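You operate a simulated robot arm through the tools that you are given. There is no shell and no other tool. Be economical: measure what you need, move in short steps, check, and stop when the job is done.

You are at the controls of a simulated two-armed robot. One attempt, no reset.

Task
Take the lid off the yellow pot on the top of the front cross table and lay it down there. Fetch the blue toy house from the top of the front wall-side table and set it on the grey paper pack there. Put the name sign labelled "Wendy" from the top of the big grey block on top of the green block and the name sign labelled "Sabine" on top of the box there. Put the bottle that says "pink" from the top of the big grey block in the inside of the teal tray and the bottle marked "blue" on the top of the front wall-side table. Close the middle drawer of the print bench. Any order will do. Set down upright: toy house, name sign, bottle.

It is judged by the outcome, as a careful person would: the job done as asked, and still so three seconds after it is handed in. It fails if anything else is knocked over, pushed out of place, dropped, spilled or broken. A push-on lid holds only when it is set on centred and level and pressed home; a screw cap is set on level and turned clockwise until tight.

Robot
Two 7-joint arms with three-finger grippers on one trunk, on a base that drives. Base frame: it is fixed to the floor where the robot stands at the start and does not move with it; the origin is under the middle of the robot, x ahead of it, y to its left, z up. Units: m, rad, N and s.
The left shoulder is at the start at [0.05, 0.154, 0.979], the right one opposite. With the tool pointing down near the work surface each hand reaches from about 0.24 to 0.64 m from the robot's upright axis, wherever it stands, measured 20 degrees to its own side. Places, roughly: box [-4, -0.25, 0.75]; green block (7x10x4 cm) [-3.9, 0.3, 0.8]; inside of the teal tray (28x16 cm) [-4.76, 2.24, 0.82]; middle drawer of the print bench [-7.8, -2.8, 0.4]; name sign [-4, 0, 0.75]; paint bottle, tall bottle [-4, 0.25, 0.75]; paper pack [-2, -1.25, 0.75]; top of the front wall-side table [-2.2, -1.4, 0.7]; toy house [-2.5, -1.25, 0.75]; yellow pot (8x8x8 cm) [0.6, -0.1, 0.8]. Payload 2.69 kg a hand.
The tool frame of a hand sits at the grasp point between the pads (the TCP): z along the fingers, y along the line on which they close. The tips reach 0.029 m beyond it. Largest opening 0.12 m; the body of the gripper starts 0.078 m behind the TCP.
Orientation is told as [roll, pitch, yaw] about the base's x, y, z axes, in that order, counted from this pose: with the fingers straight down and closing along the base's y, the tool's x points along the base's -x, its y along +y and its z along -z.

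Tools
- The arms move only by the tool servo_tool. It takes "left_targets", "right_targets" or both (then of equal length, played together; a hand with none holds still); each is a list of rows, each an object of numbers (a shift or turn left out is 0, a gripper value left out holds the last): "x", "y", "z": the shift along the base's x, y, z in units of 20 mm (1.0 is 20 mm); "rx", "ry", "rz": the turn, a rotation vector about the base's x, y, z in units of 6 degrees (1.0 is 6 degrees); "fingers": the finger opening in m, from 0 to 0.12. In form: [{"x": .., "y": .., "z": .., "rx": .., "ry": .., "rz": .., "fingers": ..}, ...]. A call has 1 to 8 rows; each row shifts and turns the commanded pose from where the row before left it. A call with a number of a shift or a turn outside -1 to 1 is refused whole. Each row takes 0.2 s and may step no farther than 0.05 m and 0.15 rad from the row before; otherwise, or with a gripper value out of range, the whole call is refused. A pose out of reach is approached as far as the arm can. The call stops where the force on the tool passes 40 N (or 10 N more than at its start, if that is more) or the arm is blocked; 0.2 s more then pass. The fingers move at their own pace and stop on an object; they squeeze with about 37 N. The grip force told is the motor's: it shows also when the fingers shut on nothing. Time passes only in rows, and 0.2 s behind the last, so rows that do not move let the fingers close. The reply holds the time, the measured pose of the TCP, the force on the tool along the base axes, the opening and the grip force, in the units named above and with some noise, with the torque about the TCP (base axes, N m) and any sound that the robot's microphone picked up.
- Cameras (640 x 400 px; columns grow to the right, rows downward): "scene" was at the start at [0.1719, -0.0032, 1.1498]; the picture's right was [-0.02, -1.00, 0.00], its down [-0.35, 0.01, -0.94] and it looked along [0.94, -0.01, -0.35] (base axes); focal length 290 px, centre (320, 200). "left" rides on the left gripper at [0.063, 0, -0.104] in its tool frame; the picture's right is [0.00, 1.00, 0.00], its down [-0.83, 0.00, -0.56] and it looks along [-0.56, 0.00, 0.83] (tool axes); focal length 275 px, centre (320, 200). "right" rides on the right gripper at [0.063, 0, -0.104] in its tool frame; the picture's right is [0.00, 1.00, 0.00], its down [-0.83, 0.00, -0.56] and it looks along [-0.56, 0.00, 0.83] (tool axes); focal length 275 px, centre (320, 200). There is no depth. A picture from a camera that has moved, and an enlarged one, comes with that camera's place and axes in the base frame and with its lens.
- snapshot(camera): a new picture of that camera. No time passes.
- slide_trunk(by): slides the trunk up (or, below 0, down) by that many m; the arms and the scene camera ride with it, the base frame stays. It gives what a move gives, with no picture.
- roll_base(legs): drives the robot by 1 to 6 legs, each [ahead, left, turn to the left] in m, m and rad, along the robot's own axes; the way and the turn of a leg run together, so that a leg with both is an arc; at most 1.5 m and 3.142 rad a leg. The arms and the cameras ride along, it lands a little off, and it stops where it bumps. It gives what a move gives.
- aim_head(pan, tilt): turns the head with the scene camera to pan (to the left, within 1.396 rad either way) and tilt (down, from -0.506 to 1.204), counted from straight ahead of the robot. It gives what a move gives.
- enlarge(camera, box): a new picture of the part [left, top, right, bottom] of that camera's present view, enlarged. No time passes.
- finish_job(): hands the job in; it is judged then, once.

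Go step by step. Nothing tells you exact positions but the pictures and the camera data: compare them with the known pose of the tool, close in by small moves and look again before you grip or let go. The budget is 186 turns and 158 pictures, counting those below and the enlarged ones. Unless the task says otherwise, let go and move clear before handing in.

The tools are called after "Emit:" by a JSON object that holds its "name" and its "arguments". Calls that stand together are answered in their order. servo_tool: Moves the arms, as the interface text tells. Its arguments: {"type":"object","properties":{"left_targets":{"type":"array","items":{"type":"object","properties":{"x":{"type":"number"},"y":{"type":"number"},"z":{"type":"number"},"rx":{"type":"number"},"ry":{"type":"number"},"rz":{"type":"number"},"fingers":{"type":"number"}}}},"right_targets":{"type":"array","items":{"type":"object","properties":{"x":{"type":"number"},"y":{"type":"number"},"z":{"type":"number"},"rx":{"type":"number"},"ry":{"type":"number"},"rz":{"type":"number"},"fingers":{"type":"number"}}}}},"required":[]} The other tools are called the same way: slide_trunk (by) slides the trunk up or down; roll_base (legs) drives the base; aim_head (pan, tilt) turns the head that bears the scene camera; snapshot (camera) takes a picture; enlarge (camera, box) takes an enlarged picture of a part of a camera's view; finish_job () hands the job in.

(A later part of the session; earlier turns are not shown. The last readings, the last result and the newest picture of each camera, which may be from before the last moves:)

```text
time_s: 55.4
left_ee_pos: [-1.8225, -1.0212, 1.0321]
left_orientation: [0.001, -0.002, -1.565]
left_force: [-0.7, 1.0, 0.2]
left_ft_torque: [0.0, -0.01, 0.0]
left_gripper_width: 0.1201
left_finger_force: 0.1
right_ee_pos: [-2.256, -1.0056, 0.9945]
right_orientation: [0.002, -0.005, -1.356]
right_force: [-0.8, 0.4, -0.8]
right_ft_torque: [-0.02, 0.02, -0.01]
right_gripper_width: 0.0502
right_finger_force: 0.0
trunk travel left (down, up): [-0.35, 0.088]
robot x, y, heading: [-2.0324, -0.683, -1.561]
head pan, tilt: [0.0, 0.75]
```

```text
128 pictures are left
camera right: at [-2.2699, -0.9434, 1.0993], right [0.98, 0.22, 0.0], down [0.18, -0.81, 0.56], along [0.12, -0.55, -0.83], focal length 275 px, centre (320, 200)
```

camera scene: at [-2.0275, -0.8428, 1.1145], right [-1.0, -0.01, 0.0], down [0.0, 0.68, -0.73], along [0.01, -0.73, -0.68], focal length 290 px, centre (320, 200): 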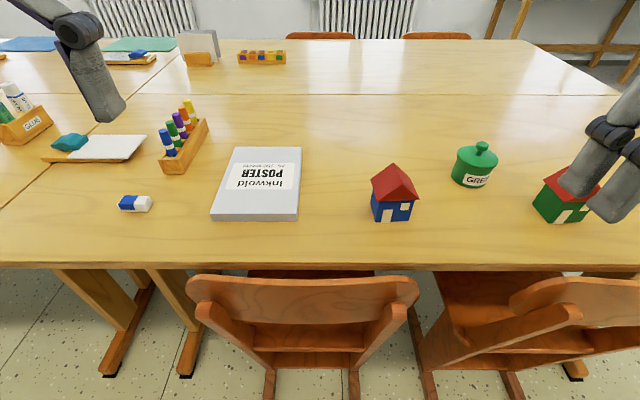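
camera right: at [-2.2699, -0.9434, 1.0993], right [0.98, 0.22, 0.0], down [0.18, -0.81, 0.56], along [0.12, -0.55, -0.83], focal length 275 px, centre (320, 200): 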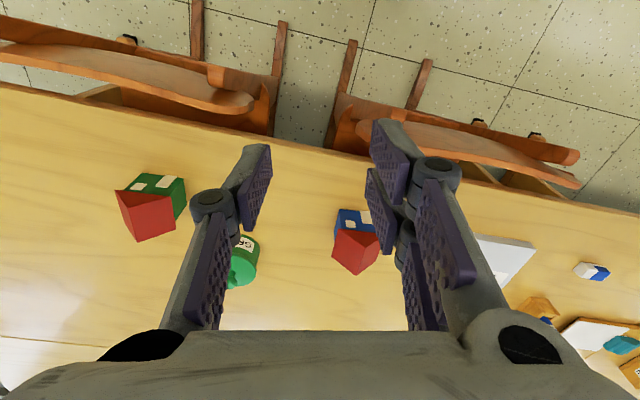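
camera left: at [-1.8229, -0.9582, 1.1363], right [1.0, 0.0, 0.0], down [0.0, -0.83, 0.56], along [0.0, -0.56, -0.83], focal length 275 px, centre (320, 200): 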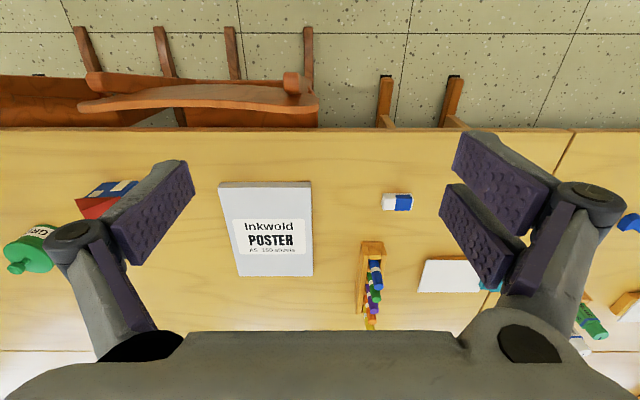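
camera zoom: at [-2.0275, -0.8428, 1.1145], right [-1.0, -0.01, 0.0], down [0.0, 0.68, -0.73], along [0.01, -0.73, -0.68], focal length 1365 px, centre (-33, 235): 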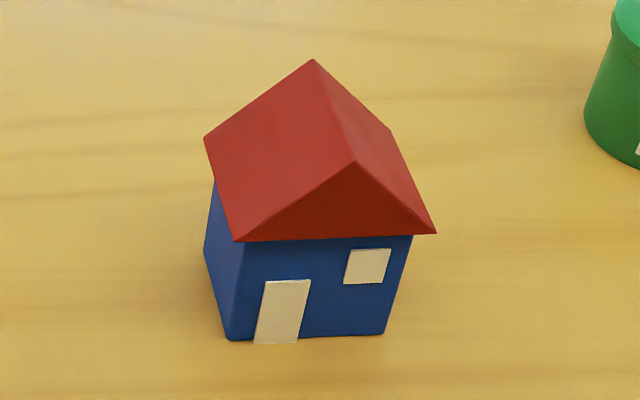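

The house's gable faces me, ridge running away, walls about 6 cm apart. I'll grip gable-to-gable with the right hand, so I move 4 cm closer and turn that hand 90° above it.

Emit:
{"name": "roll_base", "arguments": {"legs": [[0.04, 0, 0]]}}

Emit:
{"name": "servo_tool", "arguments": {"right_targets": [{"rz": 1, "y": -0.7, "x": 0.4, "fingers": 0.12}, {"rz": 1, "y": -0.7, "x": 0.4}, {"rz": 1, "y": -0.7, "x": 0.4}, {"rz": 1, "y": -0.7, "x": 0.4}, {"rz": 1, "y": -0.7, "x": 0.4}, {"rz": 1, "y": -0.7, "x": 0.4}, {"rz": 1, "y": -0.7, "x": 0.4}, {"rz": 1, "y": -0.7, "x": 0.4}]}}

Emit:
{"name": "servo_tool", "arguments": {"right_targets": [{"rz": 1, "y": -0.7, "x": 0.4, "z": -0.5}, {"rz": 1, "y": -0.7, "x": 0.4, "z": -0.5}, {"rz": 1, "y": -0.7, "x": 0.4, "z": -0.5}, {"rz": 1, "y": -0.7, "x": 0.3, "z": -0.5}, {"rz": 1, "y": -0.7, "x": 0.3, "z": -0.5}, {"rz": 0.4, "y": -0.7, "x": 0.3, "z": -0.5}]}}

Emit:
{"name": "snapshot", "arguments": {"camera": "right"}}

Emit:
{"name": "snapshot", "arguments": {"camera": "scene"}}

```text
time_s: 56.3
left_ee_pos: [-1.8215, -1.0599, 1.0313]
left_orientation: [-0.001, -0.001, -1.563]
left_force: [-0.5, -0.3, 0.2]
left_ft_torque: [0.04, 0.02, -0.03]
left_gripper_width: 0.12
left_finger_force: 0.1
right_ee_pos: [-2.2543, -1.0448, 0.9945]
right_orientation: [-0.001, -0.004, -1.352]
right_force: [0.1, 0.0, -0.3]
right_ft_torque: [0.04, 0.0, 0.0]
right_gripper_width: 0.0499
right_finger_force: 0.2
trunk travel left (down, up): [-0.35, 0.088]
robot x, y, heading: [-2.0305, -0.7197, -1.557]
head pan, tilt: [0.0, 0.75]
```

```text
time_s: 58.1
left_ee_pos: [-1.8216, -1.0597, 1.0324]
left_orientation: [-0.001, -0.003, -1.563]
left_force: [-0.1, 0.2, 0.0]
left_ft_torque: [-0.02, 0.03, -0.04]
left_gripper_width: 0.1203
left_finger_force: 0.1
right_ee_pos: [-2.1745, -1.1275, 0.9832]
right_orientation: [-0.003, -0.007, -0.519]
right_force: [-0.1, 0.2, -0.1]
right_ft_torque: [-0.02, 0.04, 0.01]
right_gripper_width: 0.12
right_finger_force: 0.1
right hand out of reach, approached as far as the arm can: row 7, 8
trunk travel left (down, up): [-0.35, 0.088]
robot x, y, heading: [-2.032, -0.7224, -1.562]
head pan, tilt: [0.0, 0.75]
```

```text
time_s: 59.5
left_ee_pos: [-1.8219, -1.0587, 1.0318]
left_orientation: [0.0, -0.001, -1.562]
left_force: [0.7, 0.3, -0.2]
left_ft_torque: [-0.01, -0.04, 0.01]
left_gripper_width: 0.1201
left_finger_force: 0.1
right_ee_pos: [-2.0697, -1.0424, 0.8922]
right_orientation: [-0.001, -0.005, 0.047]
right_force: [0.0, -0.6, 0.7]
right_ft_torque: [-0.04, 0.0, 0.01]
right_gripper_width: 0.1201
right_finger_force: 0.0
right hand out of reach, approached as far as the arm can: row 1, 2, 3, 4, 5, 6
trunk travel left (down, up): [-0.35, 0.088]
robot x, y, heading: [-2.0298, -0.7164, -1.56]
head pan, tilt: [0.0, 0.75]
```

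```text
127 pictures are left
camera right: at [-2.1342, -1.0457, 0.9975], right [-0.05, 1.0, 0.0], down [0.83, 0.04, 0.56], along [0.56, 0.03, -0.83], focal length 275 px, centre (320, 200)
```

right: 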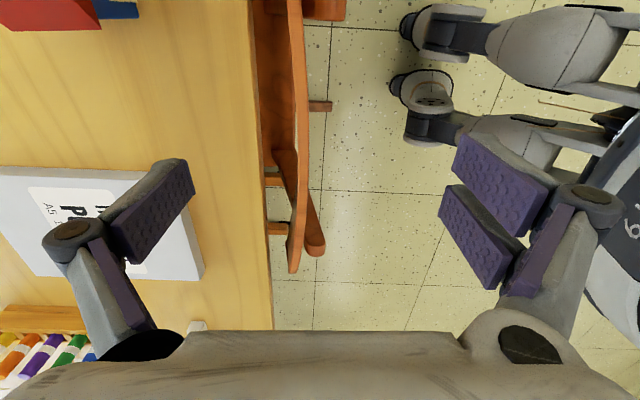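

```text
126 pictures are left
camera scene: at [-2.027, -0.8815, 1.1144], right [-1.0, -0.01, 0.0], down [-0.01, 0.68, -0.73], along [0.01, -0.73, -0.68], focal length 290 px, centre (320, 200)
```

scene: 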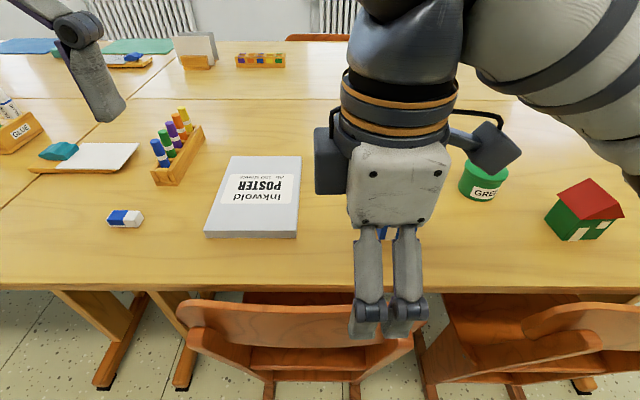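

That wrist turn costs too much reach. I'll turn back and grip the house across its sides in the natural orientation instead.

Emit:
{"name": "servo_tool", "arguments": {"right_targets": [{"rz": -1, "x": -0.6, "z": 0.5}, {"rz": -1, "x": -0.6, "z": 0.5}, {"rz": -1, "x": -0.6, "z": 0.5}, {"rz": -1, "x": -0.6, "z": 0.5}, {"rz": -1, "x": -0.6, "z": 0.5}, {"rz": -1, "x": -0.6, "z": 0.5}, {"rz": -1, "x": -0.6}, {"rz": -1}]}}

Emit:
{"name": "servo_tool", "arguments": {"right_targets": [{"rz": -1, "y": -0.5}, {"rz": -1, "y": -0.5}, {"rz": -1, "y": -0.5}, {"rz": -1, "y": -0.5}, {"rz": -1, "y": -0.5}, {"rz": -1, "y": -0.5}, {"rz": -1, "y": -0.5}]}}

Emit:
{"name": "snapshot", "arguments": {"camera": "right"}}

```text
time_s: 61.3
left_ee_pos: [-1.8215, -1.0595, 1.033]
left_orientation: [0.002, -0.002, -1.561]
left_force: [-0.3, -0.1, -0.6]
left_ft_torque: [-0.01, 0.0, -0.01]
left_gripper_width: 0.1199
left_finger_force: 0.0
right_ee_pos: [-2.1552, -1.0432, 0.9537]
right_orientation: [0.0, -0.005, -0.791]
right_force: [-0.7, -0.1, 0.0]
right_ft_torque: [0.0, -0.02, -0.02]
right_gripper_width: 0.12
right_finger_force: 0.1
trunk travel left (down, up): [-0.35, 0.088]
robot x, y, heading: [-2.0334, -0.7183, -1.567]
head pan, tilt: [0.0, 0.75]
```

```text
time_s: 62.9
left_ee_pos: [-1.8214, -1.0595, 1.0312]
left_orientation: [0.0, -0.001, -1.563]
left_force: [0.0, 0.9, 0.5]
left_ft_torque: [0.0, -0.01, 0.01]
left_gripper_width: 0.1199
left_finger_force: 0.1
right_ee_pos: [-2.1564, -1.1143, 0.9505]
right_orientation: [-0.001, -0.005, -1.524]
right_force: [-0.9, 0.1, -0.2]
right_ft_torque: [0.04, 0.0, -0.04]
right_gripper_width: 0.12
right_finger_force: 0.1
trunk travel left (down, up): [-0.35, 0.088]
robot x, y, heading: [-2.0293, -0.7168, -1.564]
head pan, tilt: [0.0, 0.75]
```

```text
125 pictures are left
camera right: at [-2.1598, -1.0512, 1.0559], right [1.0, 0.05, 0.0], down [0.04, -0.83, 0.56], along [0.03, -0.56, -0.83], focal length 275 px, centre (320, 200)
```

right: 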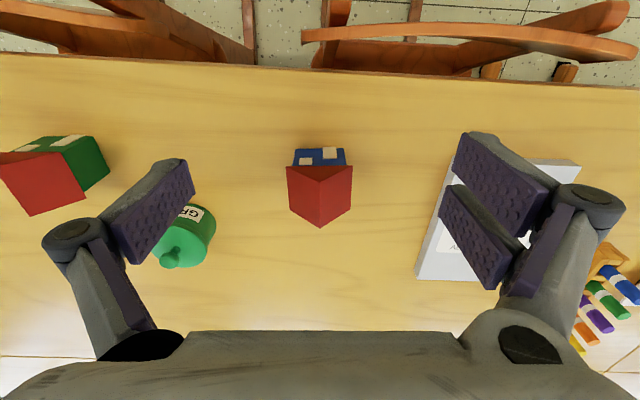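

The house is squarely in line under the hand, centre near [-2.153, -1.22], ridge at z≈0.816. I'm moving over it and lowering halfway.

Emit:
{"name": "servo_tool", "arguments": {"right_targets": [{"y": -0.8, "z": -0.5, "fingers": 0.11}, {"y": -0.9, "z": -0.5}, {"y": -0.9, "z": -0.5}, {"y": -0.9, "z": -0.5}, {"y": -0.9, "z": -0.5}, {"y": -0.9, "z": -0.5}, {"x": 0.15}]}}

Emit:
{"name": "snapshot", "arguments": {"camera": "right"}}

Emit:
{"name": "enlarge", "arguments": {"camera": "scene", "box": [320, 120, 480, 240]}}

```text
time_s: 64.5
left_ee_pos: [-1.822, -1.0591, 1.0336]
left_orientation: [0.0, 0.0, -1.561]
left_force: [-0.6, 0.0, -0.1]
left_ft_torque: [-0.02, -0.01, -0.01]
left_gripper_width: 0.1199
left_finger_force: 0.1
right_ee_pos: [-2.1492, -1.218, 0.8907]
right_orientation: [0.0, -0.007, -1.522]
right_force: [0.3, 0.2, -0.5]
right_ft_torque: [0.0, -0.01, 0.02]
right_gripper_width: 0.11
right_finger_force: 0.1
trunk travel left (down, up): [-0.35, 0.088]
robot x, y, heading: [-2.031, -0.7206, -1.557]
head pan, tilt: [0.0, 0.75]
```

```text
124 pictures are left
camera right: at [-2.1545, -1.1556, 0.9963], right [1.0, 0.05, 0.0], down [0.04, -0.83, 0.56], along [0.03, -0.56, -0.83], focal length 275 px, centre (320, 200)
```

right: 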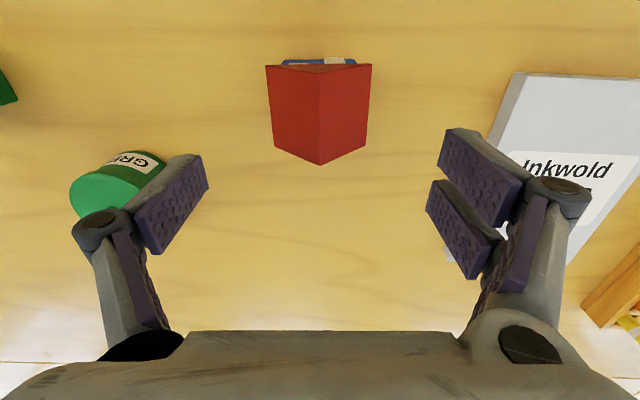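

```text
3.33 times, centred on (400, 180) of scene
camera zoom: at [-2.027, -0.8814, 1.1145], right [-1.0, -0.01, 0.0], down [-0.01, 0.68, -0.73], along [0.01, -0.73, -0.68], focal length 967 px, centre (53, 267)
```

zoom: 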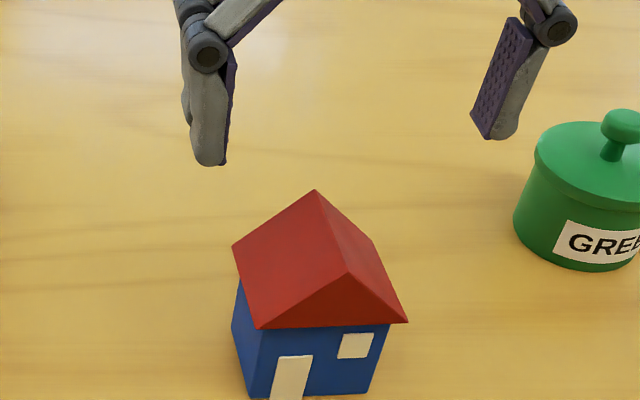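

Aligned in x and y. Descending to eave height; tips end about 1.5 cm above the table.

Emit:
{"name": "servo_tool", "arguments": {"right_targets": [{"z": -0.9}, {"z": -0.9}, {"z": -0.9}, {"z": -0.8}, {"z": -0.8}, {"z": -0.8}]}}

Emit:
{"name": "enlarge", "arguments": {"camera": "scene", "box": [320, 120, 480, 240]}}

Emit:
{"name": "snapshot", "arguments": {"camera": "right"}}

```text
time_s: 65.9
left_ee_pos: [-1.8217, -1.0595, 1.032]
left_orientation: [0.0, 0.0, -1.562]
left_force: [-0.5, 0.3, 0.2]
left_ft_torque: [0.01, -0.04, 0.03]
left_gripper_width: 0.1199
left_finger_force: 0.0
right_ee_pos: [-2.1525, -1.216, 0.7894]
right_orientation: [0.0, -0.007, -1.522]
right_force: [-0.1, -0.6, 0.5]
right_ft_torque: [0.01, 0.01, 0.01]
right_gripper_width: 0.1101
right_finger_force: 0.0
trunk travel left (down, up): [-0.35, 0.088]
robot x, y, heading: [-2.0344, -0.7199, -1.566]
head pan, tilt: [0.0, 0.75]
```

```text
3.33 times, centred on (400, 180) of scene
camera zoom: at [-2.0271, -0.8816, 1.1144], right [-1.0, -0.01, 0.0], down [-0.01, 0.68, -0.73], along [0.01, -0.73, -0.68], focal length 967 px, centre (53, 267)
```

zoom: 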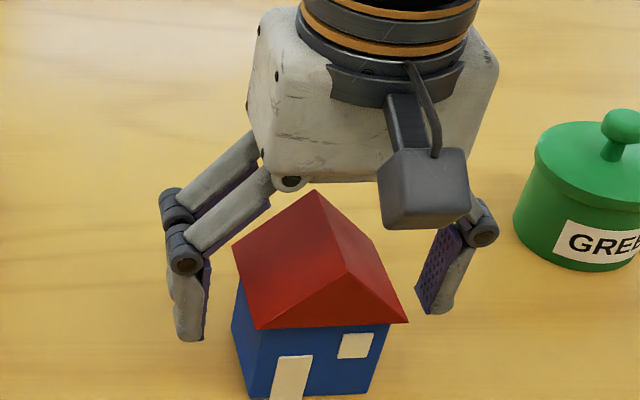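

```text
121 pictures are left
camera right: at [-2.1561, -1.1535, 0.894], right [1.0, 0.05, 0.0], down [0.04, -0.83, 0.56], along [0.03, -0.56, -0.83], focal length 275 px, centre (320, 200)
```

right: 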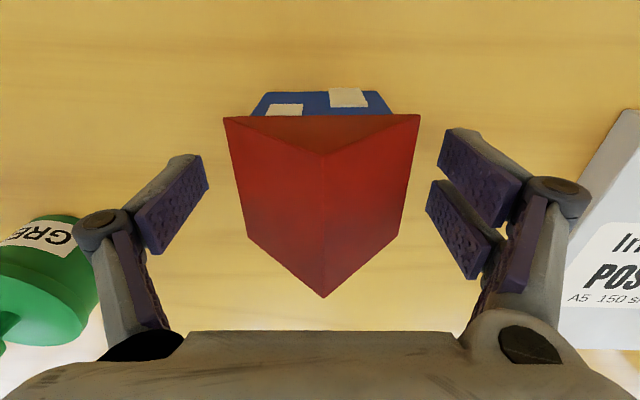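

The house sits between the fingers. Closing on it gently.

Emit:
{"name": "servo_tool", "arguments": {"right_targets": [{"fingers": 0.085}, {"fingers": 0.0}, {}, {}]}}

Emit:
{"name": "servo_tool", "arguments": {"right_targets": [{"z": 0.3}, {"z": 0.5}, {"z": 0.7}]}}

Emit:
{"name": "enlarge", "arguments": {"camera": "scene", "box": [320, 120, 480, 240]}}

Emit:
{"name": "snapshot", "arguments": {"camera": "right"}}

```text
time_s: 66.9
left_ee_pos: [-1.8211, -1.059, 1.0322]
left_orientation: [0.0, -0.003, -1.561]
left_force: [0.1, -0.2, -0.3]
left_ft_torque: [0.02, -0.03, 0.03]
left_gripper_width: 0.1201
left_finger_force: 0.1
right_ee_pos: [-2.152, -1.2153, 0.7904]
right_orientation: [0.001, -0.007, -1.522]
right_force: [-0.5, -0.6, 2.7]
right_ft_torque: [0.02, -0.04, 0.04]
right_gripper_width: 0.0694
right_finger_force: 36.7
trunk travel left (down, up): [-0.35, 0.088]
robot x, y, heading: [-2.031, -0.7198, -1.563]
head pan, tilt: [0.0, 0.75]
```

```text
time_s: 67.7
left_ee_pos: [-1.8221, -1.0591, 1.0331]
left_orientation: [0.001, -0.003, -1.561]
left_force: [0.6, 0.4, 0.2]
left_ft_torque: [0.0, 0.03, 0.0]
left_gripper_width: 0.1199
left_finger_force: 0.0
right_ee_pos: [-2.1519, -1.2196, 0.8221]
right_orientation: [0.0, -0.006, -1.522]
right_force: [-0.2, -0.1, -1.5]
right_ft_torque: [-0.02, -0.02, -0.03]
right_gripper_width: 0.0692
right_finger_force: 37.0
trunk travel left (down, up): [-0.35, 0.088]
robot x, y, heading: [-2.0309, -0.7192, -1.562]
head pan, tilt: [0.0, 0.75]
```

```text
3.33 times, centred on (400, 180) of scene
camera zoom: at [-2.027, -0.8815, 1.1144], right [-1.0, -0.01, 0.0], down [-0.01, 0.68, -0.73], along [0.01, -0.73, -0.68], focal length 967 px, centre (53, 267)
```

zoom: 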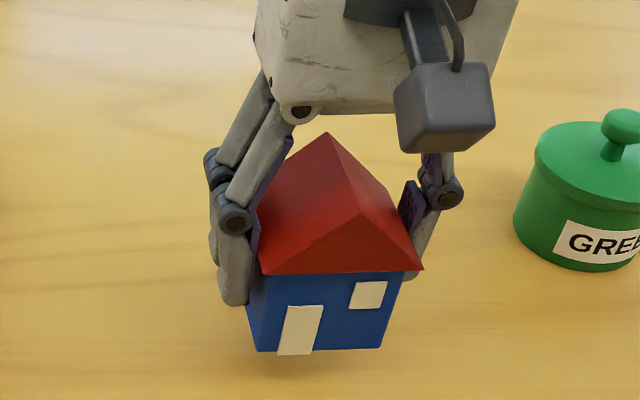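

```text
119 pictures are left
camera right: at [-2.155, -1.1559, 0.9259], right [1.0, 0.05, 0.0], down [0.04, -0.83, 0.56], along [0.03, -0.56, -0.83], focal length 275 px, centre (320, 200)
```

right: 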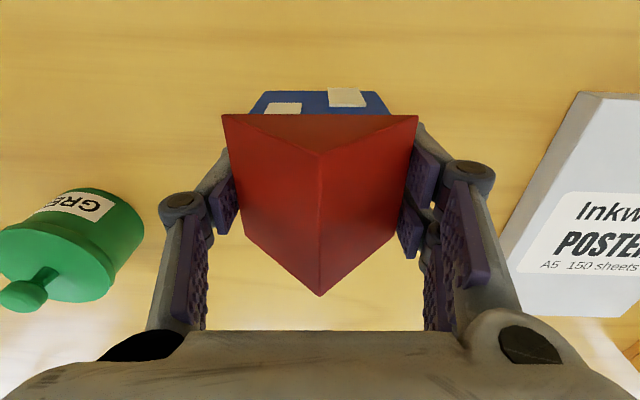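

House held level. I'm lifting it well clear and sliding the base left toward the pack.

Emit:
{"name": "servo_tool", "arguments": {"right_targets": [{"z": 1}, {"z": 1}, {"z": 1}]}}

Emit:
{"name": "roll_base", "arguments": {"legs": [[0, 0.24, 0]]}}

Emit:
{"name": "snapshot", "arguments": {"camera": "scene"}}

Emit:
{"name": "snapshot", "arguments": {"camera": "right"}}

```text
time_s: 68.5
left_ee_pos: [-1.8218, -1.0596, 1.0327]
left_orientation: [0.001, -0.001, -1.562]
left_force: [-0.5, -0.8, 0.0]
left_ft_torque: [-0.03, 0.01, 0.02]
left_gripper_width: 0.1198
left_finger_force: 0.0
right_ee_pos: [-2.1516, -1.2197, 0.881]
right_orientation: [-0.001, -0.005, -1.523]
right_force: [0.4, 0.5, -1.0]
right_ft_torque: [-0.02, 0.0, 0.04]
right_gripper_width: 0.0694
right_finger_force: 36.5
trunk travel left (down, up): [-0.35, 0.088]
robot x, y, heading: [-2.031, -0.7233, -1.56]
head pan, tilt: [0.0, 0.75]
```

```text
time_s: 71.0
left_ee_pos: [-1.5687, -1.0561, 1.0321]
left_orientation: [0.001, -0.002, -1.558]
left_force: [0.6, 0.0, 0.0]
left_ft_torque: [0.03, 0.02, -0.02]
left_gripper_width: 0.1201
left_finger_force: 0.0
right_ee_pos: [-1.8983, -1.2184, 0.8805]
right_orientation: [0.0, -0.005, -1.519]
right_force: [-0.1, -0.8, -1.2]
right_ft_torque: [-0.01, 0.07, 0.01]
right_gripper_width: 0.069
right_finger_force: 37.5
trunk travel left (down, up): [-0.35, 0.088]
robot x, y, heading: [-1.777, -0.7161, -1.56]
head pan, tilt: [0.0, 0.75]
```

```text
118 pictures are left
camera scene: at [-1.7744, -0.8791, 1.1144], right [-1.0, -0.01, 0.0], down [-0.01, 0.68, -0.73], along [0.01, -0.73, -0.68], focal length 290 px, centre (320, 200)
```

scene: 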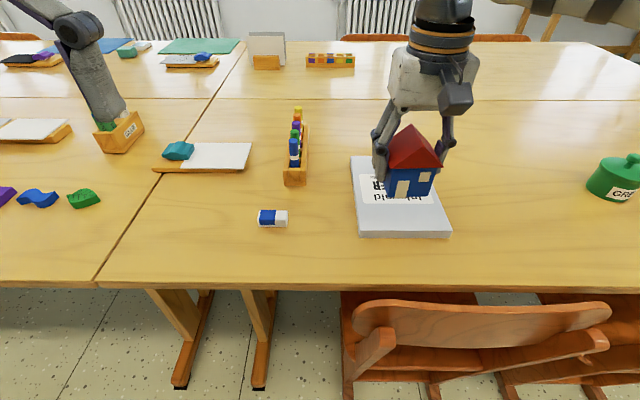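

```text
117 pictures are left
camera right: at [-1.9022, -1.1545, 0.9856], right [1.0, 0.06, 0.0], down [0.05, -0.83, 0.56], along [0.03, -0.56, -0.83], focal length 275 px, centre (320, 200)
```

right: 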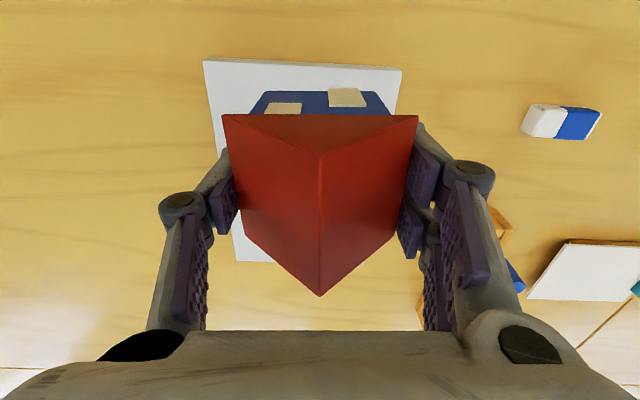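

The pack centre is at x≈-1.913, front edge y≈-1.186. Shifting the house over it and lowering.

Emit:
{"name": "servo_tool", "arguments": {"right_targets": [{"x": -0.6, "y": -0.5, "z": -0.5}, {"y": -0.8, "z": -0.7}, {"y": -0.6, "z": -0.7}, {"y": -0.3, "z": -0.6}, {"z": -0.2}]}}

Emit:
{"name": "enlarge", "arguments": {"camera": "scene", "box": [320, 100, 480, 250]}}

```text
time_s: 72.2
left_ee_pos: [-1.5693, -1.0554, 1.0319]
left_orientation: [0.0, -0.002, -1.558]
left_force: [-0.1, -0.6, -1.1]
left_ft_torque: [0.02, 0.0, 0.0]
left_gripper_width: 0.1203
left_finger_force: 0.0
right_ee_pos: [-1.9096, -1.2604, 0.8263]
right_orientation: [0.0, -0.006, -1.519]
right_force: [-0.2, 0.3, -0.9]
right_ft_torque: [0.0, 0.0, 0.04]
right_gripper_width: 0.0696
right_finger_force: 36.6
trunk travel left (down, up): [-0.35, 0.088]
robot x, y, heading: [-1.7781, -0.7204, -1.557]
head pan, tilt: [0.0, 0.75]
```

```text
2.67 times, centred on (400, 175) of scene
camera zoom: at [-1.7746, -0.879, 1.1144], right [-1.0, -0.01, 0.0], down [-0.01, 0.68, -0.73], along [0.01, -0.73, -0.68], focal length 774 px, centre (107, 267)
```

zoom: 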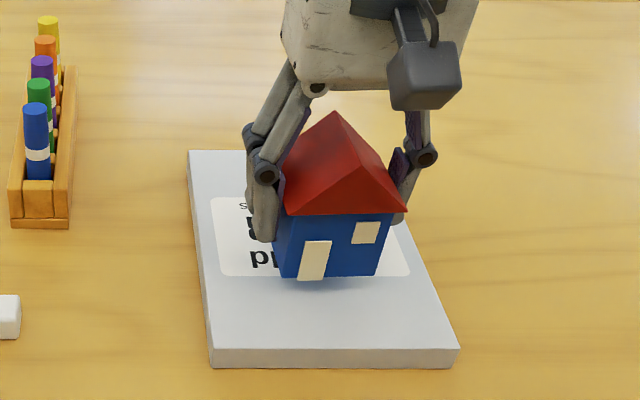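

Just hovering over the pack's centre. Lowering in small steps to contact.

Emit:
{"name": "servo_tool", "arguments": {"right_targets": [{"z": -0.2}, {"z": -0.2}, {"z": -0.15}]}}

Emit:
{"name": "enlarge", "arguments": {"camera": "scene", "box": [320, 100, 480, 250]}}

```text
time_s: 73.0
left_ee_pos: [-1.5693, -1.0562, 1.0324]
left_orientation: [-0.002, -0.003, -1.559]
left_force: [-0.1, 0.5, 0.0]
left_ft_torque: [0.01, -0.01, 0.0]
left_gripper_width: 0.1198
left_finger_force: 0.2
right_ee_pos: [-1.9095, -1.2603, 0.815]
right_orientation: [0.0, -0.006, -1.519]
right_force: [-0.9, 0.2, -0.5]
right_ft_torque: [0.02, 0.0, 0.0]
right_gripper_width: 0.0692
right_finger_force: 37.2
trunk travel left (down, up): [-0.35, 0.088]
robot x, y, heading: [-1.7799, -0.7173, -1.555]
head pan, tilt: [0.0, 0.75]
```

```text
2.67 times, centred on (400, 175) of scene
camera zoom: at [-1.7746, -0.8791, 1.1144], right [-1.0, -0.01, 0.0], down [-0.01, 0.68, -0.73], along [0.01, -0.73, -0.68], focal length 774 px, centre (107, 267)
```

zoom: 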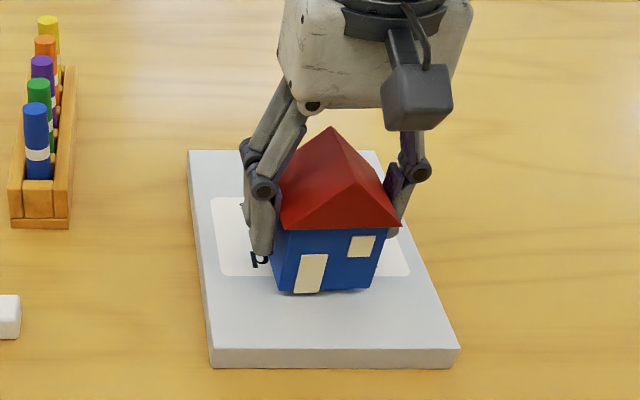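

Emit:
{"name": "servo_tool", "arguments": {"right_targets": [{"z": -0.1}, {"z": -0.1}, {"z": -0.1}, {"z": -0.1}]}}

```text
time_s: 74.0
left_ee_pos: [-1.5679, -1.0551, 1.0324]
left_orientation: [0.0, -0.002, -1.558]
left_force: [0.5, -0.1, 0.2]
left_ft_torque: [0.02, -0.02, -0.01]
left_gripper_width: 0.1198
left_finger_force: 0.0
right_ee_pos: [-1.9097, -1.2594, 0.8096]
right_orientation: [0.0, -0.008, -1.518]
right_force: [-0.9, 2.0, 15.1]
right_ft_torque: [0.48, 0.09, 0.02]
right_gripper_width: 0.0694
right_finger_force: 36.6
trunk travel left (down, up): [-0.35, 0.088]
robot x, y, heading: [-1.7775, -0.7188, -1.559]
head pan, tilt: [0.0, 0.75]
```

The upward force of 15 N shows the house rests on the pack. I'm opening and rising.

Emit:
{"name": "servo_tool", "arguments": {"right_targets": [{"z": 0.1}, {"fingers": 0.085}, {"fingers": 0.11}, {}, {"z": 0.7}, {"z": 1}, {"z": 1}, {"z": 1}]}}

Emit:
{"name": "servo_tool", "arguments": {"right_targets": [{"z": 1}, {"z": 1, "y": 0.8}, {"z": 1, "y": 1}, {"z": 1, "y": 1}, {"z": 0.5, "y": 1}, {"y": 1}, {"y": 1}, {"y": 1}]}}

Emit:
{"name": "snapshot", "arguments": {"camera": "scene"}}

```text
time_s: 75.8
left_ee_pos: [-1.569, -1.0555, 1.0317]
left_orientation: [0.0, -0.002, -1.558]
left_force: [-0.7, -0.1, 0.6]
left_ft_torque: [-0.01, 0.02, 0.0]
left_gripper_width: 0.12
left_finger_force: 0.0
right_ee_pos: [-1.9109, -1.2613, 0.8856]
right_orientation: [-0.001, -0.005, -1.518]
right_force: [-0.5, 0.7, 0.5]
right_ft_torque: [0.02, -0.02, -0.01]
right_gripper_width: 0.11
right_finger_force: 0.0
trunk travel left (down, up): [-0.35, 0.088]
robot x, y, heading: [-1.776, -0.7172, -1.56]
head pan, tilt: [0.0, 0.75]
```

```text
time_s: 77.6
left_ee_pos: [-1.5701, -1.0557, 1.0312]
left_orientation: [0.001, 0.0, -1.56]
left_force: [-0.1, -1.3, 0.0]
left_ft_torque: [-0.01, 0.0, -0.01]
left_gripper_width: 0.12
left_finger_force: 0.0
right_ee_pos: [-1.9098, -1.1241, 0.9749]
right_orientation: [-0.002, -0.004, -1.518]
right_force: [0.2, 0.3, 0.5]
right_ft_torque: [0.01, 0.01, 0.03]
right_gripper_width: 0.11
right_finger_force: 0.1
trunk travel left (down, up): [-0.35, 0.088]
robot x, y, heading: [-1.7763, -0.7179, -1.558]
head pan, tilt: [0.0, 0.75]
```

```text
114 pictures are left
camera scene: at [-1.7746, -0.8788, 1.1145], right [-1.0, -0.01, 0.0], down [-0.01, 0.68, -0.73], along [0.01, -0.73, -0.68], focal length 290 px, centre (320, 200)
```

scene: 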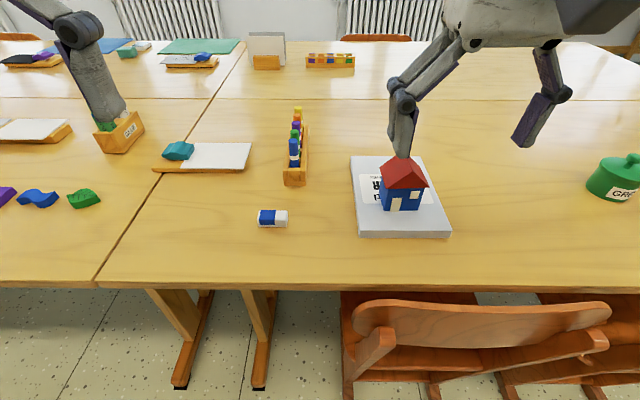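

The house stands upright on the paper pack. Next I go to the big grey block: back off, turn to -x and drive up for a close look.

Emit:
{"name": "roll_base", "arguments": {"legs": [[-0.72, 0, 0], [0, 0, -1.57], [1.3, 0, 0]]}}

Emit:
{"name": "aim_head", "arguments": {"pan": 0, "tilt": 0.45}}

Emit:
{"name": "snapshot", "arguments": {"camera": "scene"}}

```text
time_s: 91.4
left_ee_pos: [-3.4006, -0.182, 1.0309]
left_orientation: [0.001, 0.001, 3.136]
left_force: [-0.2, 0.3, -0.2]
left_ft_torque: [0.03, -0.01, 0.01]
left_gripper_width: 0.12
left_finger_force: 0.0
right_ee_pos: [-3.4609, 0.1601, 0.9748]
right_orientation: [0.0, -0.005, -3.105]
right_force: [-0.5, 0.1, -0.5]
right_ft_torque: [0.0, -0.01, -0.02]
right_gripper_width: 0.1101
right_finger_force: 0.0
trunk travel left (down, up): [-0.35, 0.088]
robot x, y, heading: [-3.0524, 0.0225, 3.138]
head pan, tilt: [0.0, 0.75]
```

```text
time_s: 92.2
left_ee_pos: [-3.3981, -0.1819, 1.0334]
left_orientation: [0.0, -0.001, 3.137]
left_force: [-0.4, -0.6, -0.1]
left_ft_torque: [0.0, 0.04, -0.01]
left_gripper_width: 0.12
left_finger_force: 0.1
right_ee_pos: [-3.4608, 0.1603, 0.9739]
right_orientation: [0.001, -0.008, -3.107]
right_force: [0.4, 0.4, 0.3]
right_ft_torque: [0.0, 0.02, -0.01]
right_gripper_width: 0.1101
right_finger_force: 0.1
trunk travel left (down, up): [-0.35, 0.088]
robot x, y, heading: [-3.0576, 0.0213, 3.137]
head pan, tilt: [0.0, 0.45]
```

```text
113 pictures are left
camera scene: at [-3.2232, 0.0205, 1.1408], right [0.01, 1.0, 0.0], down [0.44, 0.0, -0.9], along [-0.9, 0.0, -0.44], focal length 290 px, centre (320, 200)
```

scene: 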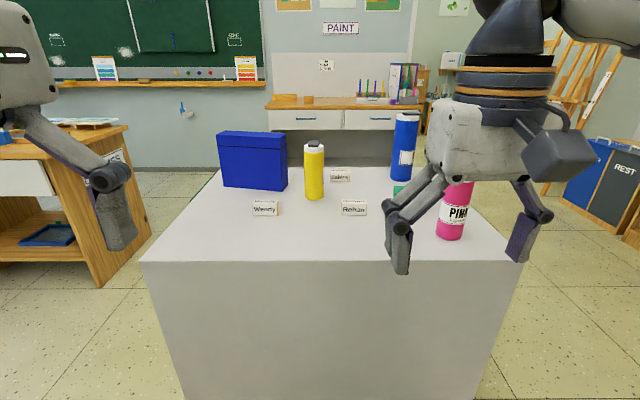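

The block top shows the box (blue), Wendy, Rohan, Sabine signs, yellow/pink/blue bottles and, behind my hand, the green block. I'm drawing the right hand back and zooming in.

Emit:
{"name": "servo_tool", "arguments": {"right_targets": [{"x": 1, "y": 0.8, "z": 0.5}, {"x": 1, "y": 0.8, "z": 0.5}, {"x": 1, "y": 0.8, "z": 0.5}, {"x": 1, "y": 0.8, "z": 0.5}, {"y": 0.8}, {"y": 0.8}, {"y": 0.8}, {"y": 0.8}]}}

Emit:
{"name": "enlarge", "arguments": {"camera": "scene", "box": [200, 100, 360, 230]}}

Emit:
{"name": "enlarge", "arguments": {"camera": "scene", "box": [320, 100, 500, 250]}}

```text
time_s: 94.0
left_ee_pos: [-3.3982, -0.1824, 1.0326]
left_orientation: [0.001, -0.001, 3.136]
left_force: [-0.7, 0.1, -1.1]
left_ft_torque: [0.0, -0.01, 0.01]
left_gripper_width: 0.1201
left_finger_force: 0.0
right_ee_pos: [-3.3811, 0.2867, 1.014]
right_orientation: [-0.001, -0.005, -3.107]
right_force: [-0.3, 0.4, 0.2]
right_ft_torque: [-0.02, 0.01, 0.02]
right_gripper_width: 0.11
right_finger_force: 0.1
trunk travel left (down, up): [-0.35, 0.088]
robot x, y, heading: [-3.0562, 0.0227, 3.139]
head pan, tilt: [0.0, 0.45]
```

```text
3.08 times, centred on (280, 165) of scene
camera zoom: at [-3.2231, 0.0207, 1.1409], right [0.01, 1.0, 0.0], down [0.44, 0.0, -0.9], along [-0.9, 0.0, -0.44], focal length 893 px, centre (443, 308)
```

zoom: 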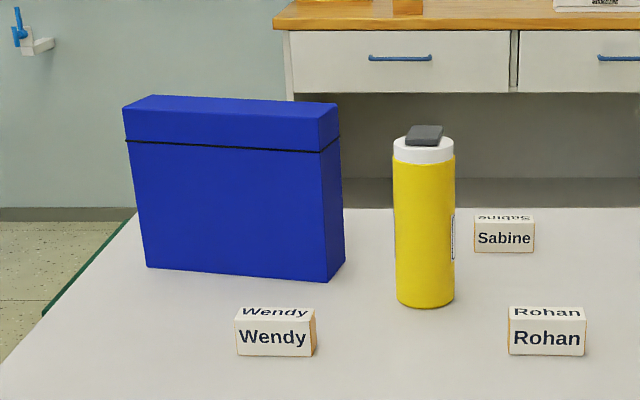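

```text
2.67 times, centred on (410, 175) of scene
camera zoom: at [-3.2231, 0.0207, 1.1409], right [0.01, 1.0, 0.0], down [0.44, 0.0, -0.9], along [-0.9, 0.0, -0.44], focal length 774 px, centre (80, 267)
```

zoom: 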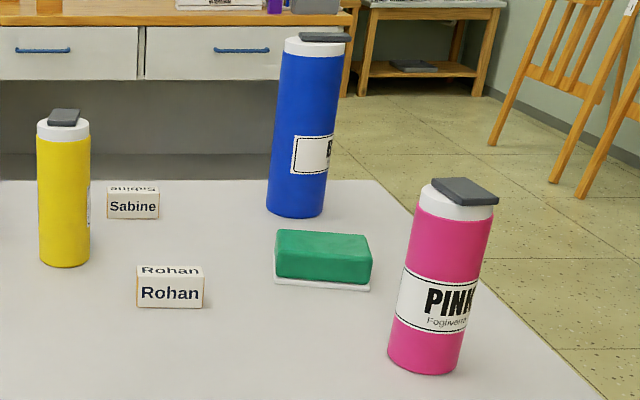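

The signs are small blocks (about 6.5×3×3 cm). I'll do Wendy first, so I position the base so Wendy is in the right hand's range.

Emit:
{"name": "roll_base", "arguments": {"legs": [[0, 0.25, 0], [0.38, 0, 0]]}}

Emit:
{"name": "aim_head", "arguments": {"pan": 0, "tilt": 0.8}}

Emit:
{"name": "snapshot", "arguments": {"camera": "scene"}}

Emit:
{"name": "snapshot", "arguments": {"camera": "right"}}

```text
time_s: 98.8
left_ee_pos: [-3.7803, -0.4429, 1.0326]
left_orientation: [0.0, -0.001, -3.13]
left_force: [0.0, 1.1, 0.1]
left_ft_torque: [-0.01, 0.02, -0.01]
left_gripper_width: 0.1199
left_finger_force: 0.0
right_ee_pos: [-3.771, 0.0256, 1.0145]
right_orientation: [0.0, -0.006, -3.091]
right_force: [0.5, -1.2, 0.3]
right_ft_torque: [0.01, 0.02, -0.02]
right_gripper_width: 0.11
right_finger_force: 0.1
trunk travel left (down, up): [-0.35, 0.088]
robot x, y, heading: [-3.4414, -0.2323, -3.134]
head pan, tilt: [0.0, 0.45]
stopped in leg 2: the robot was blocked; the commanded pose is now the measured one
```

```text
time_s: 99.6
left_ee_pos: [-3.7808, -0.4436, 1.0312]
left_orientation: [-0.001, -0.001, -3.129]
left_force: [0.0, -0.3, -0.7]
left_ft_torque: [-0.01, 0.01, 0.0]
left_gripper_width: 0.1201
left_finger_force: 0.0
right_ee_pos: [-3.7715, 0.0259, 1.0147]
right_orientation: [-0.001, -0.004, -3.09]
right_force: [0.0, -0.5, 0.2]
right_ft_torque: [0.01, -0.01, 0.01]
right_gripper_width: 0.1102
right_finger_force: 0.1
trunk travel left (down, up): [-0.35, 0.088]
robot x, y, heading: [-3.443, -0.2355, -3.128]
head pan, tilt: [0.0, 0.799]
```

```text
110 pictures are left
camera scene: at [-3.5973, -0.2369, 1.1105], right [-0.01, 1.0, 0.0], down [0.72, 0.01, -0.7], along [-0.7, -0.01, -0.72], focal length 290 px, centre (320, 200)
```

scene: 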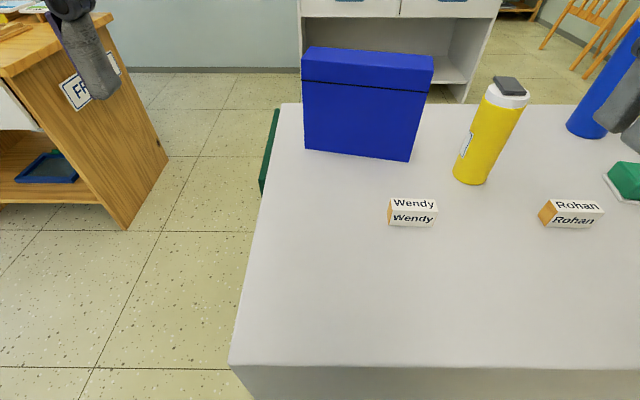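

```text
109 pictures are left
camera right: at [-3.7083, 0.0299, 1.1193], right [0.06, -1.0, 0.0], down [-0.83, -0.05, 0.56], along [-0.56, -0.03, -0.83], focal length 275 px, centre (320, 200)
```

right: 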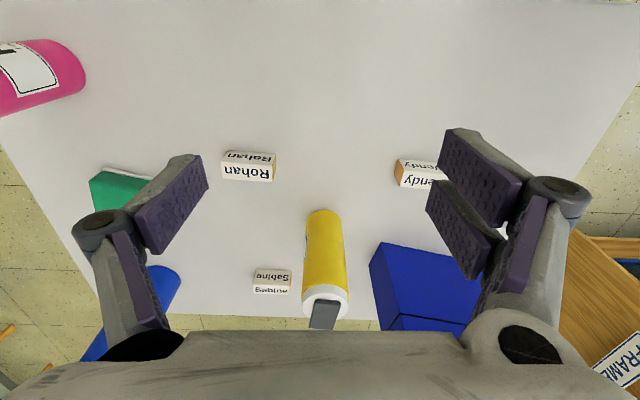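

I was stopped by the block face. Comparing views, the block top is at z≈0.80, so Wendy is near [-3.855, -0.113]. I back off 1 cm and move the right hand above her at height.

Emit:
{"name": "roll_base", "arguments": {"legs": [[-0.015, 0, 0]]}}

Emit:
{"name": "servo_tool", "arguments": {"right_targets": [{"x": -0.6, "y": -0.9, "rz": -0.5, "fingers": 0.09}, {"x": -0.6, "y": -0.9}, {"x": -0.6, "y": -0.9}, {"x": -0.7, "y": -0.9}, {"x": -0.7, "y": -0.9}, {"x": -0.7, "y": -0.9}, {"x": -0.7, "y": -0.9, "z": -0.6}, {"x": -0.5, "y": -0.6, "z": -0.6}]}}

Emit:
{"name": "snapshot", "arguments": {"camera": "right"}}

Emit:
{"name": "snapshot", "arguments": {"camera": "scene"}}

```text
time_s: 100.4
left_ee_pos: [-3.7651, -0.4432, 1.0324]
left_orientation: [-0.002, -0.001, -3.128]
left_force: [-0.1, -0.3, -0.2]
left_ft_torque: [-0.01, -0.01, 0.0]
left_gripper_width: 0.12
left_finger_force: 0.1
right_ee_pos: [-3.7561, 0.0266, 1.0154]
right_orientation: [-0.002, -0.008, -3.092]
right_force: [0.6, 0.6, 0.3]
right_ft_torque: [-0.03, 0.03, -0.01]
right_gripper_width: 0.1097
right_finger_force: 0.0
trunk travel left (down, up): [-0.35, 0.088]
robot x, y, heading: [-3.4216, -0.2362, -3.13]
head pan, tilt: [0.0, 0.799]
```

```text
time_s: 102.2
left_ee_pos: [-3.7667, -0.4415, 1.0319]
left_orientation: [-0.001, -0.001, -3.13]
left_force: [0.3, -0.6, -0.7]
left_ft_torque: [-0.01, 0.0, -0.03]
left_gripper_width: 0.1199
left_finger_force: 0.0
right_ee_pos: [-3.8582, -0.1128, 0.9928]
right_orientation: [-0.002, -0.005, 3.142]
right_force: [-0.4, -0.1, -0.3]
right_ft_torque: [-0.01, -0.04, 0.01]
right_gripper_width: 0.0902
right_finger_force: 0.1
trunk travel left (down, up): [-0.35, 0.088]
robot x, y, heading: [-3.4253, -0.2349, -3.125]
head pan, tilt: [0.0, 0.799]
```

```text
108 pictures are left
camera right: at [-3.7956, -0.1126, 1.0972], right [0.0, -1.0, 0.0], down [-0.83, 0.0, 0.56], along [-0.56, 0.0, -0.83], focal length 275 px, centre (320, 200)
```

right: 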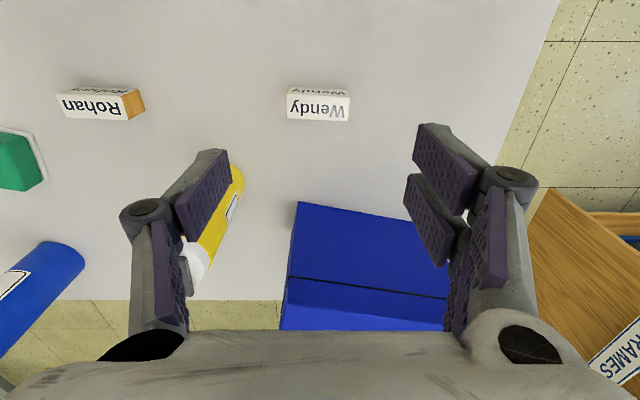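

```text
107 pictures are left
camera scene: at [-3.5829, -0.237, 1.1104], right [-0.01, 1.0, 0.0], down [0.72, 0.01, -0.7], along [-0.7, -0.01, -0.72], focal length 290 px, centre (320, 200)
```

scene: 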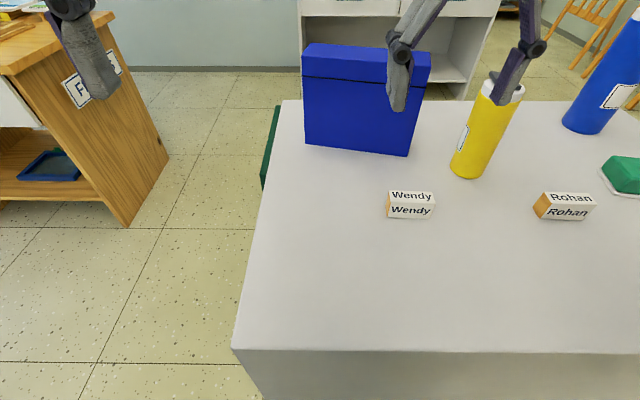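

Wendy's centre is at [-3.87, -0.111], top at z≈0.82, and the gripper clears the bottle and box. Descending to her.

Emit:
{"name": "servo_tool", "arguments": {"right_targets": [{"x": -0.6, "z": -1}, {"z": -1}, {"z": -1}, {"z": -1}, {"z": -1}, {"z": -1}, {"z": -1}]}}

Emit:
{"name": "snapshot", "arguments": {"camera": "right"}}

Emit:
{"name": "enlarge", "arguments": {"camera": "scene", "box": [330, 120, 490, 240]}}

```text
time_s: 103.8
left_ee_pos: [-3.7672, -0.4438, 1.0331]
left_orientation: [-0.001, -0.003, -3.128]
left_force: [-0.2, -0.5, 0.2]
left_ft_torque: [0.0, 0.04, -0.02]
left_gripper_width: 0.1202
left_finger_force: 0.1
right_ee_pos: [-3.8703, -0.1118, 0.851]
right_orientation: [0.0, -0.006, 3.14]
right_force: [-0.4, 0.2, -0.3]
right_ft_torque: [0.06, 0.0, 0.03]
right_gripper_width: 0.0899
right_finger_force: 0.1
trunk travel left (down, up): [-0.35, 0.088]
robot x, y, heading: [-3.4287, -0.2327, -3.127]
head pan, tilt: [0.0, 0.799]
```

```text
106 pictures are left
camera right: at [-3.8089, -0.1117, 0.9555], right [0.0, -1.0, 0.0], down [-0.83, 0.0, 0.56], along [-0.56, 0.0, -0.83], focal length 275 px, centre (320, 200)
```

right: 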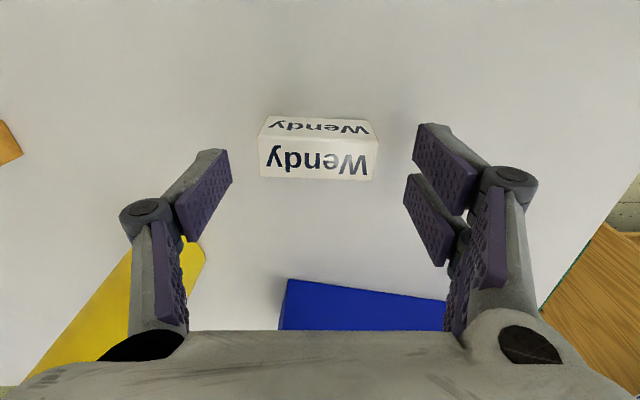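

```text
3.33 times, centred on (410, 180) of scene
camera zoom: at [-3.5829, -0.2368, 1.1104], right [-0.01, 1.0, 0.0], down [0.72, 0.01, -0.7], along [-0.7, -0.01, -0.72], focal length 967 px, centre (20, 267)
```

zoom: 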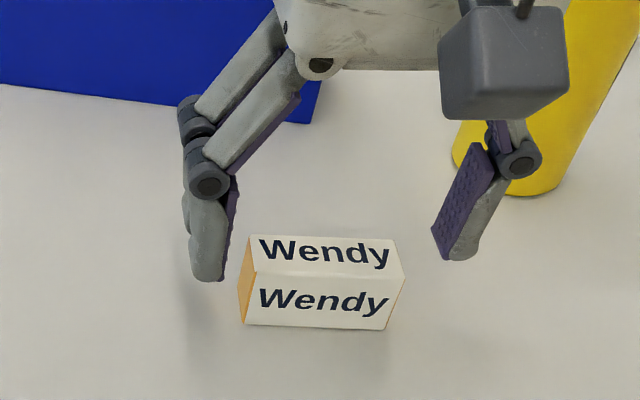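

Centred. Lowering the last 2.5 cm and closing on the sign's ends.

Emit:
{"name": "servo_tool", "arguments": {"right_targets": [{"z": -0.4, "x": -0.15}, {"z": -0.4}, {"z": -0.3}, {"fingers": 0.0}, {}, {}]}}

Emit:
{"name": "enlarge", "arguments": {"camera": "scene", "box": [330, 120, 490, 240]}}

```text
time_s: 105.2
left_ee_pos: [-3.765, -0.4424, 1.0324]
left_orientation: [0.0, -0.001, -3.129]
left_force: [0.3, -0.1, -0.9]
left_ft_torque: [-0.03, 0.0, 0.04]
left_gripper_width: 0.12
left_finger_force: 0.0
right_ee_pos: [-3.8743, -0.1124, 0.8311]
right_orientation: [-0.001, -0.008, 3.139]
right_force: [-1.1, -0.8, 4.2]
right_ft_torque: [-0.08, -0.04, -0.05]
right_gripper_width: 0.0608
right_finger_force: 37.3
trunk travel left (down, up): [-0.35, 0.088]
robot x, y, heading: [-3.4268, -0.2338, -3.133]
head pan, tilt: [0.0, 0.799]
```

```text
3.33 times, centred on (410, 180) of scene
camera zoom: at [-3.5827, -0.2369, 1.1105], right [-0.01, 1.0, 0.0], down [0.72, 0.01, -0.7], along [-0.7, -0.01, -0.72], focal length 967 px, centre (20, 267)
```

zoom: 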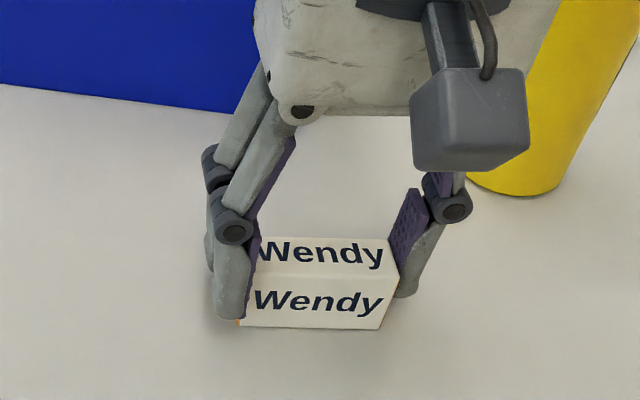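

Held. Lifting high over the yellow bottle, then sliding the base right toward the green block.

Emit:
{"name": "servo_tool", "arguments": {"right_targets": [{"z": 0.5}, {"z": 1}, {"z": 1}, {"z": 1}, {"z": 1, "x": 0.5}, {"z": 1, "x": 0.5}, {"z": 1, "x": 0.5}, {"z": 1, "x": 0.5}]}}

Emit:
{"name": "servo_tool", "arguments": {"right_targets": [{"z": 1}, {"z": 1}, {"z": 1}]}}

Emit:
{"name": "roll_base", "arguments": {"legs": [[0, -0.36, 0]]}}

Emit:
{"name": "snapshot", "arguments": {"camera": "right"}}

Emit:
{"name": "snapshot", "arguments": {"camera": "scene"}}

```text
time_s: 107.0
left_ee_pos: [-3.765, -0.4422, 1.0318]
left_orientation: [0.001, -0.002, -3.13]
left_force: [0.7, -0.7, 0.6]
left_ft_torque: [0.01, -0.01, -0.01]
left_gripper_width: 0.12
left_finger_force: 0.0
right_ee_pos: [-3.8347, -0.1119, 0.9793]
right_orientation: [0.0, -0.006, 3.139]
right_force: [0.3, 0.3, -0.4]
right_ft_torque: [-0.02, -0.01, -0.01]
right_gripper_width: 0.0611
right_finger_force: 37.0
trunk travel left (down, up): [-0.35, 0.088]
robot x, y, heading: [-3.4262, -0.2343, -3.135]
head pan, tilt: [0.0, 0.799]
```

```text
time_s: 107.8
left_ee_pos: [-3.7658, -0.443, 1.0326]
left_orientation: [0.0, -0.002, -3.13]
left_force: [1.5, 0.4, -0.7]
left_ft_torque: [-0.03, 0.03, 0.03]
left_gripper_width: 0.1201
left_finger_force: 0.2
right_ee_pos: [-3.8357, -0.1101, 1.0375]
right_orientation: [0.0, -0.006, 3.14]
right_force: [0.6, 0.6, 0.2]
right_ft_torque: [0.04, 0.03, 0.0]
right_gripper_width: 0.0609
right_finger_force: 36.8
trunk travel left (down, up): [-0.35, 0.088]
robot x, y, heading: [-3.4263, -0.2309, -3.126]
head pan, tilt: [0.0, 0.799]
```

```text
time_s: 111.1
left_ee_pos: [-3.7703, -0.0814, 1.0324]
left_orientation: [-0.001, -0.001, -3.133]
left_force: [0.7, 1.0, 0.7]
left_ft_torque: [0.02, 0.02, 0.02]
left_gripper_width: 0.12
left_finger_force: 0.0
right_ee_pos: [-3.8395, 0.2508, 1.0377]
right_orientation: [0.0, -0.005, 3.138]
right_force: [-0.2, 0.4, -0.1]
right_ft_torque: [-0.01, -0.02, -0.04]
right_gripper_width: 0.0604
right_finger_force: 36.8
trunk travel left (down, up): [-0.35, 0.088]
robot x, y, heading: [-3.4268, 0.1243, -3.131]
head pan, tilt: [0.0, 0.799]
```

```text
103 pictures are left
camera right: at [-3.7766, 0.2502, 1.1427], right [0.0, -1.0, 0.0], down [-0.83, 0.0, 0.56], along [-0.56, 0.0, -0.83], focal length 275 px, centre (320, 200)
```

right: 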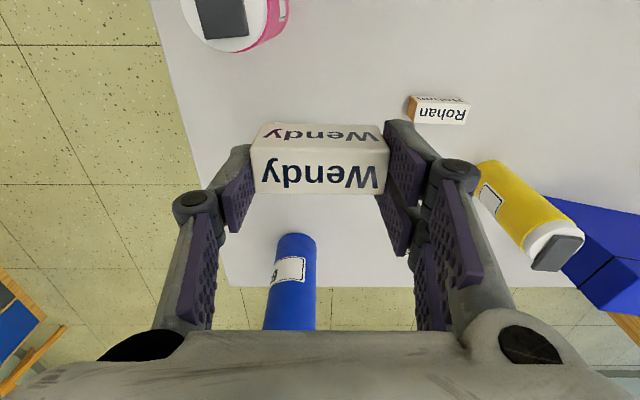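

```text
102 pictures are left
camera scene: at [-3.5864, 0.1242, 1.1104], right [-0.01, 1.0, 0.0], down [0.72, 0.01, -0.7], along [-0.7, -0.01, -0.72], focal length 290 px, centre (320, 200)
```

scene: 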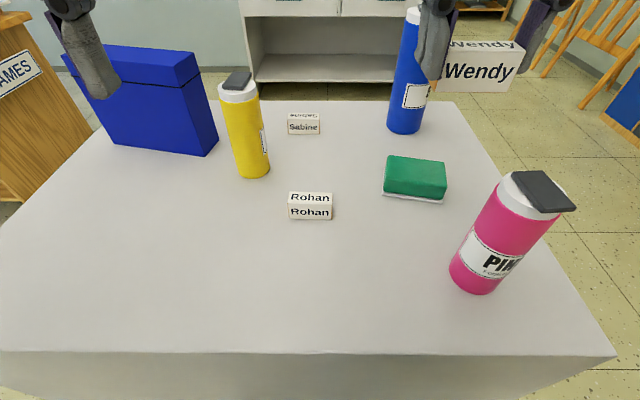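

Wendy is held upright; the green block is near [-3.935, 0.269], turned a bit clockwise. Zooming on it.

Emit:
{"name": "enlarge", "arguments": {"camera": "scene", "box": [370, 130, 470, 220]}}

```text
4.44 times, centred on (420, 175) of scene
camera zoom: at [-3.5864, 0.1242, 1.1104], right [-0.01, 1.0, 0.0], down [0.72, 0.01, -0.7], along [-0.7, -0.01, -0.72], focal length 1289 px, centre (-124, 311)
```

zoom: 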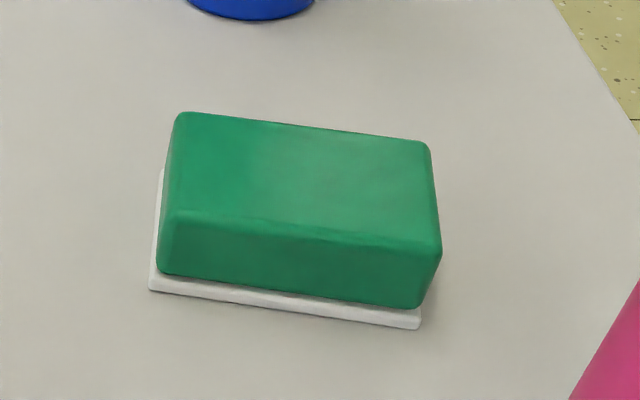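

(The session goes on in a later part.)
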